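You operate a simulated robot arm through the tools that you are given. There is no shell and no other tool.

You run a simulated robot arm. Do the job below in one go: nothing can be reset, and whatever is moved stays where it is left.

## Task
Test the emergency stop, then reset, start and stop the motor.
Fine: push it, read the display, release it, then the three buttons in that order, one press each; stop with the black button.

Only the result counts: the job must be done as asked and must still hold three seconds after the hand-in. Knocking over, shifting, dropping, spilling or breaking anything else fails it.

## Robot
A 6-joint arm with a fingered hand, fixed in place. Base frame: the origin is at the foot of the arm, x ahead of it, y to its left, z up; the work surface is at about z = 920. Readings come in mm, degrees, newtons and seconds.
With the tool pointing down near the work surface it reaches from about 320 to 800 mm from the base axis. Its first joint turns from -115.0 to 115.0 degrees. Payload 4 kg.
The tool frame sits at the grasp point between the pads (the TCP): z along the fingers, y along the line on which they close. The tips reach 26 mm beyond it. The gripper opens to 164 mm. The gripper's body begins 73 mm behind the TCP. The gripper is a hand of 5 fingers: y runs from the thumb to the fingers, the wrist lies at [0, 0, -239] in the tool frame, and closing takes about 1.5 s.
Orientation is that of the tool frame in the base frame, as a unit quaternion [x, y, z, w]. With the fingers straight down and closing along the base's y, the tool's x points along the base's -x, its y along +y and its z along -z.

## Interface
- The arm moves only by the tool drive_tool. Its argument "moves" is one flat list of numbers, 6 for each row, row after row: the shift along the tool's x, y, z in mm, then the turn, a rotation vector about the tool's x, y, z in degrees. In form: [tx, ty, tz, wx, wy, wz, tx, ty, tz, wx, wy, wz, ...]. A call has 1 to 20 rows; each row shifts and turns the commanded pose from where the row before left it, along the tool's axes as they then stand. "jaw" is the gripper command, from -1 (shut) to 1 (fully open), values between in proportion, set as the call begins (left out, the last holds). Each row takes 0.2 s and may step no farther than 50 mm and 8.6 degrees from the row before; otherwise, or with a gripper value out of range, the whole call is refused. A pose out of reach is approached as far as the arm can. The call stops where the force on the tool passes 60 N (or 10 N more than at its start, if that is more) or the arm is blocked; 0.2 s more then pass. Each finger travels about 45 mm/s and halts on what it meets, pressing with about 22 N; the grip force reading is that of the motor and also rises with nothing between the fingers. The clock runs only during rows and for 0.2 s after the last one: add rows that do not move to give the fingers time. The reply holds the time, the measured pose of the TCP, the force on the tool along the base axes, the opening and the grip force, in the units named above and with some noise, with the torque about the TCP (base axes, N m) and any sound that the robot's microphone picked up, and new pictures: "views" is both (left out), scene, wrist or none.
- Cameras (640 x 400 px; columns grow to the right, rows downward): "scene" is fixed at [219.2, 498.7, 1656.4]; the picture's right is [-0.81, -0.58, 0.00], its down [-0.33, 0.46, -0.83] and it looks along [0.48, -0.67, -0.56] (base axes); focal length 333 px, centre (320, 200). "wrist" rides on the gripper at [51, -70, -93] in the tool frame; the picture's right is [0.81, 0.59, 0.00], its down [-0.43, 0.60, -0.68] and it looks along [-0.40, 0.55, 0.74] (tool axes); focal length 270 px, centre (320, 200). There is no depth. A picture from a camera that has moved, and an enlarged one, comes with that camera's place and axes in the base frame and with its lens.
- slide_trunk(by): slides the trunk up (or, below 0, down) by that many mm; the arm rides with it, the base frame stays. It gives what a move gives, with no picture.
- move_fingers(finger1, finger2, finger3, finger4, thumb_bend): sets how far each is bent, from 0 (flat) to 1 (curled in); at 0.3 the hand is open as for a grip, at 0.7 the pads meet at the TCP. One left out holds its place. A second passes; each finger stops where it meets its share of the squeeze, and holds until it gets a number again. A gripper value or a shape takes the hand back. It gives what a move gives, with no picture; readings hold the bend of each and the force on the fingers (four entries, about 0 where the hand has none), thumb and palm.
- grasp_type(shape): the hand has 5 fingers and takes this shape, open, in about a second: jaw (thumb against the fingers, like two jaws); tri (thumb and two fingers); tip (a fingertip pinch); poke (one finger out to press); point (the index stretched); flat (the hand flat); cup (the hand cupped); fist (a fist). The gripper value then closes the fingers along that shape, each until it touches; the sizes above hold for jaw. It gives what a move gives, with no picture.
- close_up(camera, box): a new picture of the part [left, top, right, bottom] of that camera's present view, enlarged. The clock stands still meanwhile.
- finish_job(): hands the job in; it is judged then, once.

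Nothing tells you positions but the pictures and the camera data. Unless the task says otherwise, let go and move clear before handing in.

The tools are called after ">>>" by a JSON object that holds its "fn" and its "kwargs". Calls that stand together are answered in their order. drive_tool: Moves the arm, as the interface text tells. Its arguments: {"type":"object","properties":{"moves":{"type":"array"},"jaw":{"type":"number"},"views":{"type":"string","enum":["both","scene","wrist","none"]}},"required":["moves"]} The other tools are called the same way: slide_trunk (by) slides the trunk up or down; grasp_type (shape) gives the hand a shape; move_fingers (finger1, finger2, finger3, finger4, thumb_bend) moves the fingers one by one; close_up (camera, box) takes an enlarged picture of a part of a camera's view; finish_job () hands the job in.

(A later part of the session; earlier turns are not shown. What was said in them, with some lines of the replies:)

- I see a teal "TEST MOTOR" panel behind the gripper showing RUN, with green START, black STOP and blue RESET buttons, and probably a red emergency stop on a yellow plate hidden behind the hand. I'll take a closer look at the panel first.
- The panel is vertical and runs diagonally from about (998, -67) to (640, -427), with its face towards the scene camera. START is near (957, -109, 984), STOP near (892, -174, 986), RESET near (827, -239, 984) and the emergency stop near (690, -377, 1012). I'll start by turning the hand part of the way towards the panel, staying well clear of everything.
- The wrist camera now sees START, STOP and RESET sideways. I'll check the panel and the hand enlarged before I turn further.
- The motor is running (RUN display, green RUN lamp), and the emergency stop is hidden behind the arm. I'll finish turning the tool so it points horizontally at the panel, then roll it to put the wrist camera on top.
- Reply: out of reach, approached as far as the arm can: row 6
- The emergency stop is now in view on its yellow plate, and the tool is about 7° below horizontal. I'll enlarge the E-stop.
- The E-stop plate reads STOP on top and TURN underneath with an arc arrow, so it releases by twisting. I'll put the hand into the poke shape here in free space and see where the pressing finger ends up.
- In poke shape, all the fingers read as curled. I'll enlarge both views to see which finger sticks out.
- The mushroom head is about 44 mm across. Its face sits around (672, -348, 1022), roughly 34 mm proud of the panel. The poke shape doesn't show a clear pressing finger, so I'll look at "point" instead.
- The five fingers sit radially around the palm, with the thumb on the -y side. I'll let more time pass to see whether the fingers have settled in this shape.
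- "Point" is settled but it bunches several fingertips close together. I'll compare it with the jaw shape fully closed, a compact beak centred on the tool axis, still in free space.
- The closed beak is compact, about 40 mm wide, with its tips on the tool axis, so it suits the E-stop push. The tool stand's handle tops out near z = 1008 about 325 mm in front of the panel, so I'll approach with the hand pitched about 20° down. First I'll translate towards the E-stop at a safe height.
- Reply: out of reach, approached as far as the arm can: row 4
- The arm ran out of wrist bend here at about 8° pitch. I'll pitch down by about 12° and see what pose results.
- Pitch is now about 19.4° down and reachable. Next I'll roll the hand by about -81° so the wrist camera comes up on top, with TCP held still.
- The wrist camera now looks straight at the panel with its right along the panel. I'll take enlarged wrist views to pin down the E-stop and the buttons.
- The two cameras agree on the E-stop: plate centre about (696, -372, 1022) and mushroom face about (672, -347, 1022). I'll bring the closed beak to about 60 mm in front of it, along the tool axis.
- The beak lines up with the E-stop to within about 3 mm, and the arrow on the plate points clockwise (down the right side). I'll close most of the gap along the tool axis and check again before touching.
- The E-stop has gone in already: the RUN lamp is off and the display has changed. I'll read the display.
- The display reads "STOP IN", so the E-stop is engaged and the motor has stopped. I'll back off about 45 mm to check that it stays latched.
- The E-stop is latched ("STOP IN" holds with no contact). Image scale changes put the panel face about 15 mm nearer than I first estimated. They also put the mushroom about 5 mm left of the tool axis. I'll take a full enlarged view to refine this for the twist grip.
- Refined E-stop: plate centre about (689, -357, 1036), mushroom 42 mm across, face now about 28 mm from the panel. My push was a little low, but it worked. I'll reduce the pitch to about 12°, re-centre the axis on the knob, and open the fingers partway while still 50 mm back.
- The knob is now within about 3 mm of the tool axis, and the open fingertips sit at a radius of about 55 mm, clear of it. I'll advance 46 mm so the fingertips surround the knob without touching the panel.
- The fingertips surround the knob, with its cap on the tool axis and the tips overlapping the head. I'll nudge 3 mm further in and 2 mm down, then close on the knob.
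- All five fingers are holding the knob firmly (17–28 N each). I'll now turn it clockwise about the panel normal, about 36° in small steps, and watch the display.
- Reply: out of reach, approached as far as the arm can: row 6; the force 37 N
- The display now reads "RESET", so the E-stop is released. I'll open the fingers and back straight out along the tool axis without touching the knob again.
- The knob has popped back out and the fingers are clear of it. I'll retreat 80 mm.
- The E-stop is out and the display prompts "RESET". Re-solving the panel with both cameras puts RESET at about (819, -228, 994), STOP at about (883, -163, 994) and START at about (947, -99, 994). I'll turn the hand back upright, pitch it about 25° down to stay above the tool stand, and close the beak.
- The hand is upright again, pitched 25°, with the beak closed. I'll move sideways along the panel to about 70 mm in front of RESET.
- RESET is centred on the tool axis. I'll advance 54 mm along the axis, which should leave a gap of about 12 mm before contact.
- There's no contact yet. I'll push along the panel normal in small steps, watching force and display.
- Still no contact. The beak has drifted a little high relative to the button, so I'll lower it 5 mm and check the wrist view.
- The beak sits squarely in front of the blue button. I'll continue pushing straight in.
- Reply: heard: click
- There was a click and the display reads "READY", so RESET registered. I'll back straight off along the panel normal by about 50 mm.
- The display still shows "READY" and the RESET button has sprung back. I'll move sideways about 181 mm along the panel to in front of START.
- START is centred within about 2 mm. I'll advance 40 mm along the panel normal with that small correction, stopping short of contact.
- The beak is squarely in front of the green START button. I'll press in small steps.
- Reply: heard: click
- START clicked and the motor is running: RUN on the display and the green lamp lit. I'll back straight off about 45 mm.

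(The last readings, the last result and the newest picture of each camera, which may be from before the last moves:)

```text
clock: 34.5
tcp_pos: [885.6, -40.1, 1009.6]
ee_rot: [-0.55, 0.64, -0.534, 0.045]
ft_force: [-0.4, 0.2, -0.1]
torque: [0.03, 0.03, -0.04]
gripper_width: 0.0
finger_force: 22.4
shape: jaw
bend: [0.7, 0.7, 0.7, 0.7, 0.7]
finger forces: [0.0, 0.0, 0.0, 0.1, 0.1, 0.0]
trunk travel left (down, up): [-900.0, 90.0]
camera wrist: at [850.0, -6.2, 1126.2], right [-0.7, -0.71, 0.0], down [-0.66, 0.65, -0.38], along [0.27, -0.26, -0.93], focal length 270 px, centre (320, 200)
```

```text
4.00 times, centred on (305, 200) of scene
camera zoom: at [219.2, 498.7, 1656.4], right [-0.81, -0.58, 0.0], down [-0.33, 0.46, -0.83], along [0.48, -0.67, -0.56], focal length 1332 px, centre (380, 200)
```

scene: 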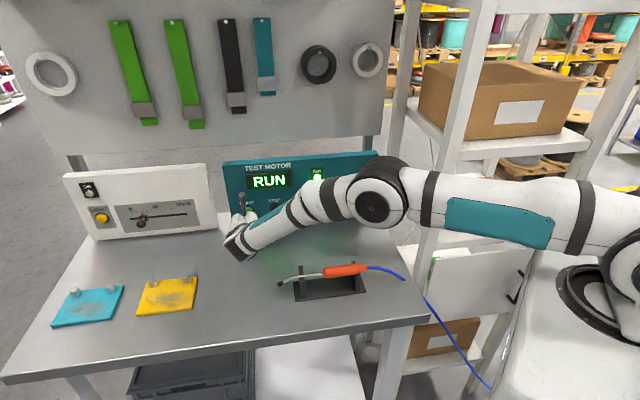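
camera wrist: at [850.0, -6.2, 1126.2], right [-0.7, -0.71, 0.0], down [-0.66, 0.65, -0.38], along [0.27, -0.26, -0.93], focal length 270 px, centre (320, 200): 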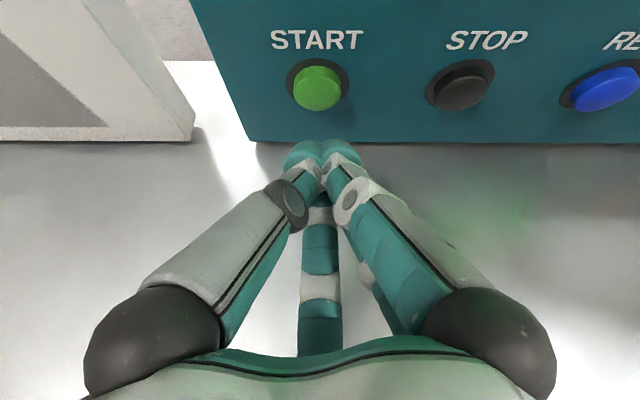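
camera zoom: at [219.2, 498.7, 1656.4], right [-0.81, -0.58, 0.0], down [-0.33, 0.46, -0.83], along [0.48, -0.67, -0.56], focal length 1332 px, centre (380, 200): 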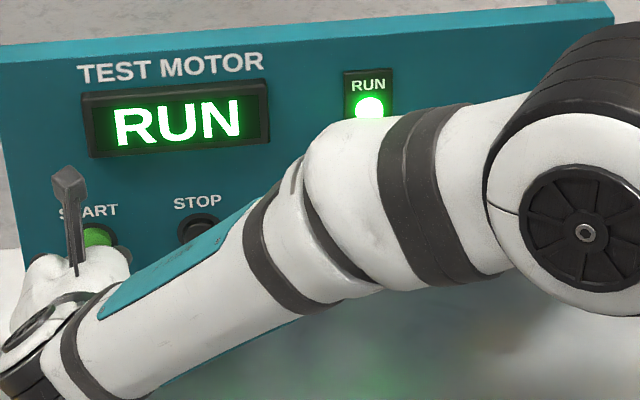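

RUN holds with the lamp on. I'll move sideways 90 mm right along the panel to the black STOP button.

>>> {"fn": "drive_tool", "kwargs": {"moves": [24.3, 17.7, -0.2, 0, 0, 0, 24.3, 17.7, -0.2, 0, 0, 0, 24.3, 17.7, -0.2, 0, 0, 0]}}

>>> {"fn": "close_up", "kwargs": {"camera": "wrist", "box": [220, 40, 420, 165]}}

```text
clock: 35.3
tcp_pos: [820.6, -104.9, 1009.4]
ee_rot: [-0.55, 0.641, -0.534, 0.045]
ft_force: [-0.5, 0.6, -0.7]
torque: [0.01, 0.0, 0.01]
gripper_width: 0.0
finger_force: 22.0
shape: jaw
bend: [0.7, 0.7, 0.7, 0.7, 0.7]
finger forces: [0.1, 0.0, 0.0, 0.0, 0.0, 0.0]
trunk travel left (down, up): [-900.0, 90.0]
camera wrist: at [784.7, -70.7, 1126.1], right [-0.7, -0.71, 0.0], down [-0.66, 0.65, -0.38], along [0.27, -0.26, -0.93], focal length 270 px, centre (320, 200)
```

scene: 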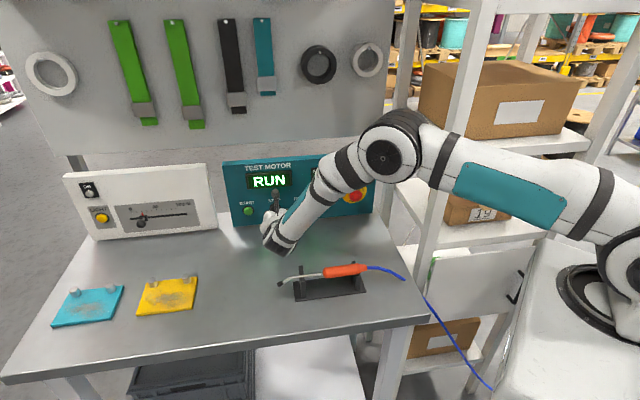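
wrist: 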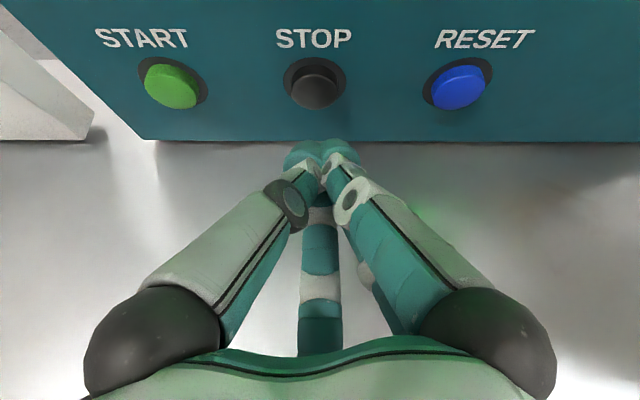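

```text
3.20 times, centred on (320, 102) of wrist
camera zoom: at [784.7, -70.7, 1126.1], right [-0.7, -0.71, 0.0], down [-0.66, 0.65, -0.38], along [0.27, -0.26, -0.93], focal length 865 px, centre (320, 512)
```

zoom: 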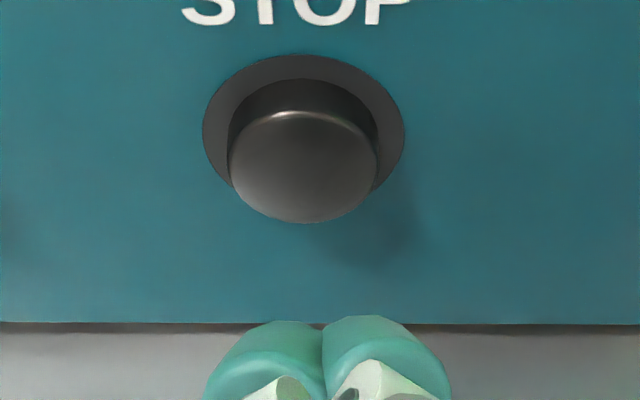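

STOP is about 3 mm to the left, so I'll correct that and advance 38 mm, stopping short of contact.

>>> {"fn": "drive_tool", "kwargs": {"moves": [-2.75, -2.0, 0, 0, 0, 0, 4.75, -6.55, 17.2, 0, 0, 0, 4.75, -6.55, 17.2, 0, 0, 0]}}

>>> {"fn": "close_up", "kwargs": {"camera": "wrist", "box": [240, 80, 400, 180]}}

```text
clock: 36.1
tcp_pos: [850.0, -128.1, 1008.6]
ee_rot: [-0.55, 0.641, -0.534, 0.045]
ft_force: [-0.3, -0.3, -0.6]
torque: [0.01, 0.03, 0.03]
gripper_width: 0.3
finger_force: 21.9
shape: jaw
bend: [0.7, 0.7, 0.7, 0.7, 0.7]
finger forces: [0.1, 0.1, 0.1, 0.0, 0.0, 0.1]
trunk travel left (down, up): [-900.0, 90.0]
camera wrist: at [815.5, -94.6, 1126.1], right [-0.7, -0.71, 0.0], down [-0.66, 0.65, -0.38], along [0.27, -0.26, -0.93], focal length 270 px, centre (320, 200)
```

scene: 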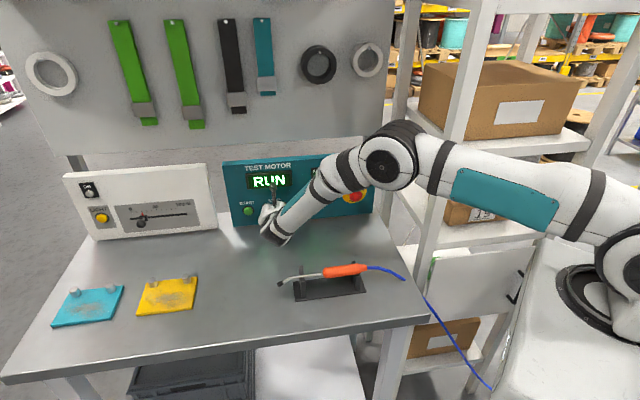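
wrist: 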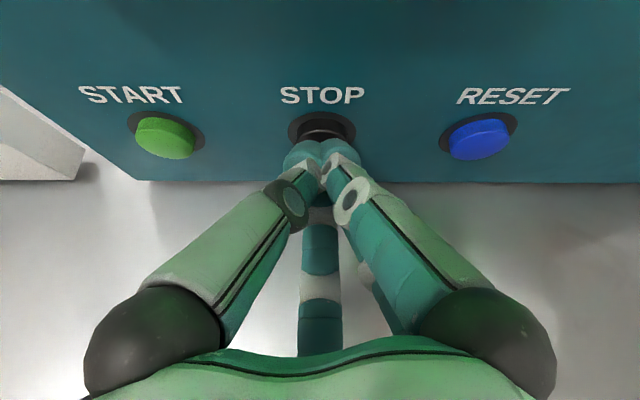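

```text
4.00 times, centred on (320, 130) of wrist
camera zoom: at [815.5, -94.6, 1126.1], right [-0.7, -0.71, 0.0], down [-0.66, 0.65, -0.38], along [0.27, -0.26, -0.93], focal length 1081 px, centre (320, 480)
```

zoom: 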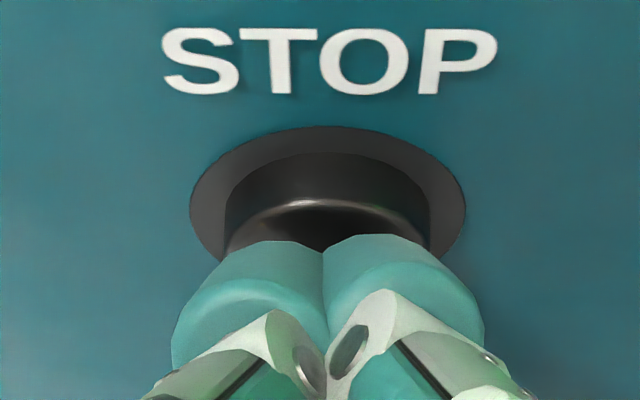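

The beak is centred on the black STOP button. I'll press in small steps.

>>> {"fn": "drive_tool", "kwargs": {"moves": [0.75, -1.03, 2.7, 0, 0, 0, 0.75, -1.03, 2.7, 0, 0, 0], "views": "scene"}}

```text
clock: 36.7
tcp_pos: [855.6, -131.9, 1010.4]
ee_rot: [-0.551, 0.64, -0.534, 0.044]
ft_force: [-1.5, 1.7, 0.1]
torque: [0.0, 0.0, 0.0]
gripper_width: 0.0
finger_force: 22.3
shape: jaw
bend: [0.7, 0.7, 0.7, 0.7, 0.7]
finger forces: [0.1, 0.1, 0.1, 0.0, 0.0, 0.0]
trunk travel left (down, up): [-900.0, 90.0]
heard: click
```

scene: 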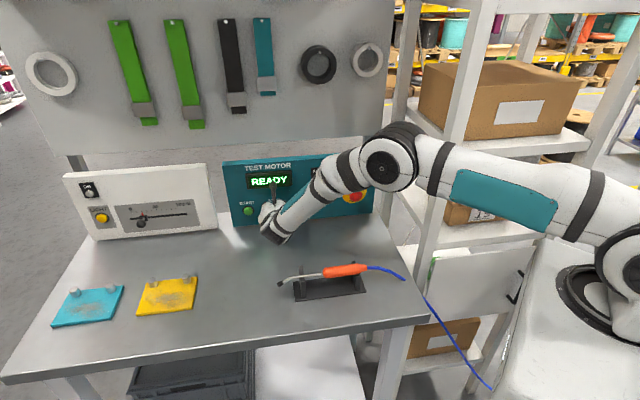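

STOP clicked and the display shows "READY", so the motor has stopped. I'll back straight off and then check the panel.

>>> {"fn": "drive_tool", "kwargs": {"moves": [-2.5, 3.45, -9.0, 0, 0, 0, -5.0, 6.9, -18.1, 0, 0, 0, -5.0, 6.9, -18.1, 0, 0, 0, -5.0, 6.9, -18.1, 0, 0, 0]}}

>>> {"fn": "close_up", "kwargs": {"camera": "scene", "box": [225, 150, 385, 250]}}

```text
clock: 37.7
tcp_pos: [805.6, -84.4, 1010.7]
ee_rot: [-0.55, 0.64, -0.534, 0.045]
ft_force: [-0.1, -0.1, 0.0]
torque: [0.02, 0.04, -0.01]
gripper_width: 0.0
finger_force: 22.2
shape: jaw
bend: [0.7, 0.7, 0.7, 0.7, 0.7]
finger forces: [0.0, 0.0, 0.0, 0.0, 0.0, 0.0]
trunk travel left (down, up): [-900.0, 90.0]
camera wrist: at [769.5, -50.8, 1126.9], right [-0.7, -0.71, 0.0], down [-0.66, 0.65, -0.38], along [0.27, -0.26, -0.93], focal length 270 px, centre (320, 200)
```

scene: 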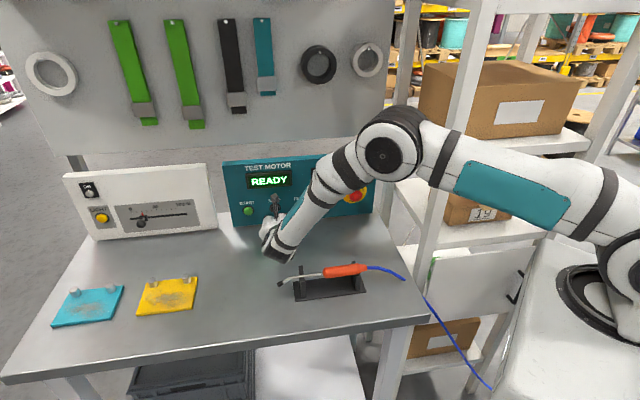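
wrist: 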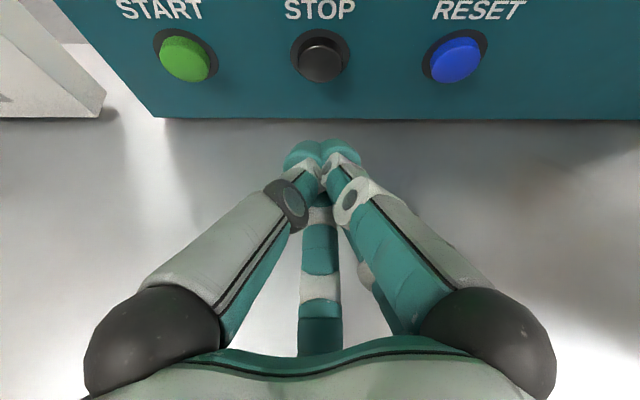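

```text
4.00 times, centred on (305, 200) of scene
camera zoom: at [219.2, 498.7, 1656.4], right [-0.81, -0.58, 0.0], down [-0.33, 0.46, -0.83], along [0.48, -0.67, -0.56], focal length 1332 px, centre (380, 200)
```

zoom: 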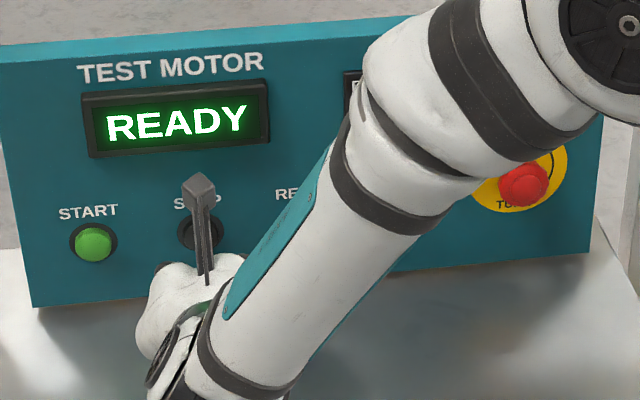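

The display stays at "READY" and the E-stop is out. I'll raise the hand clear and confirm the RUN lamp is off and nothing on the table has moved.

>>> {"fn": "drive_tool", "kwargs": {"moves": [23.9, -32.9, -19.2, 0, 0, 0, 23.9, -32.9, -19.2, 0, 0, 0, 23.9, -32.9, -19.2, 0, 0, 0, 0, 0, -35, 0, 0, 0, 0, 0, -35, 0, 0, 0]}}

>>> {"fn": "close_up", "kwargs": {"camera": "scene", "box": [225, 150, 385, 250]}}

>>> {"fn": "close_up", "kwargs": {"camera": "wrist", "box": [0, 0, 640, 200]}}

```text
clock: 38.9
tcp_pos: [759.0, -39.2, 1176.2]
ee_rot: [-0.55, 0.64, -0.534, 0.045]
ft_force: [0.5, 0.6, -0.4]
torque: [0.0, -0.01, 0.04]
gripper_width: 0.0
finger_force: 21.8
shape: jaw
bend: [0.7, 0.7, 0.7, 0.7, 0.7]
finger forces: [0.0, 0.0, 0.0, 0.0, 0.0, 0.1]
trunk travel left (down, up): [-900.0, 90.0]
camera wrist: at [723.9, -5.6, 1291.9], right [-0.7, -0.71, 0.0], down [-0.66, 0.65, -0.38], along [0.27, -0.26, -0.93], focal length 270 px, centre (320, 200)
```

scene: 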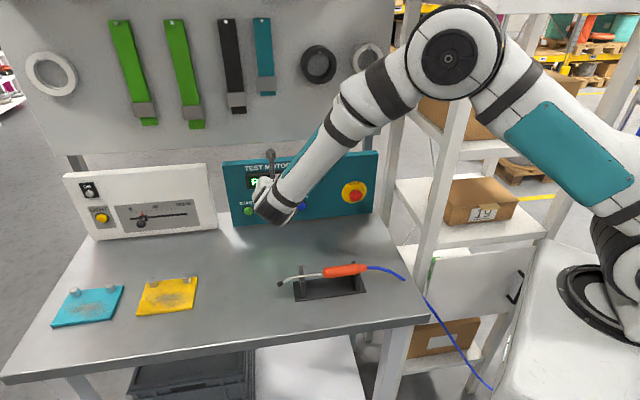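
wrist: 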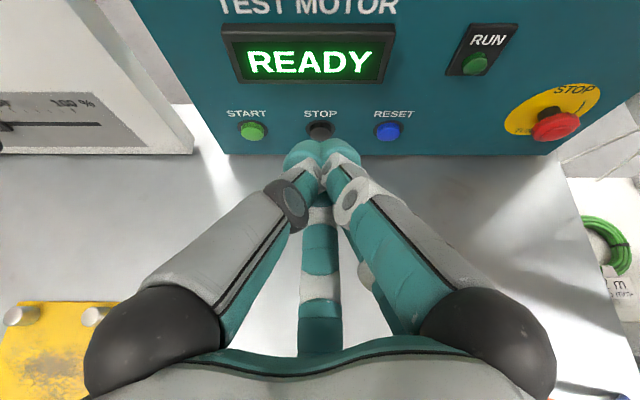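

```text
4.00 times, centred on (305, 200) of scene
camera zoom: at [219.2, 498.7, 1656.4], right [-0.81, -0.58, 0.0], down [-0.33, 0.46, -0.83], along [0.48, -0.67, -0.56], focal length 1332 px, centre (380, 200)
```

zoom: 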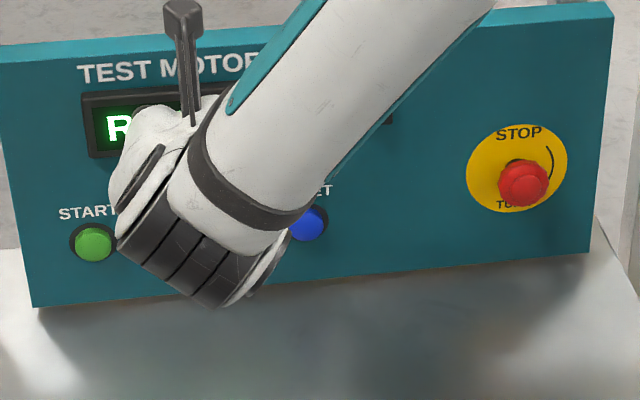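

```text
1.00 times, centred on (320, 100) of wrist (not enlarged: the box is as wide or as high as the picture)
camera zoom: at [723.9, -5.6, 1291.9], right [-0.7, -0.71, 0.0], down [-0.66, 0.65, -0.38], along [0.27, -0.26, -0.93], focal length 270 px, centre (320, 300)
```

zoom: 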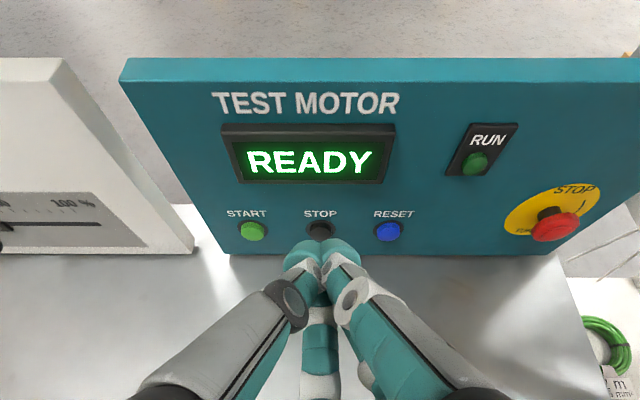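

The panel shows "READY", the RUN lamp is off, the emergency stop is released, and nothing else on the table has moved. The hand is clear of everything, so I'm handing the job in.

>>> {"fn": "finish_job", "kwargs": {}}

```text
The job is handed in.
```

The emergency stop test and the reset, start and stop sequence are done, and I've handed the job in. The table looked unchanged in the last pictures, and the arm is raised clear.

| Step | Action | Result |
|---|---|---|
| 1 | Pushed the emergency stop | Display went from "RUN" to "STOP IN", the RUN lamp went out, and it stayed latched when I backed off |
| 2 | Turned it clockwise to release | Knob popped out, display read "RESET" |
| 3 | Pressed RESET (blue) once | One click, display read "READY" |
| 4 | Pressed START (green) once | One click, display read "RUN", lamp on |
| 5 | Pressed STOP (black) once | One click, display read "READY", lamp off |

My push on the emergency stop landed a little below the centre of the knob, but it latched normally.
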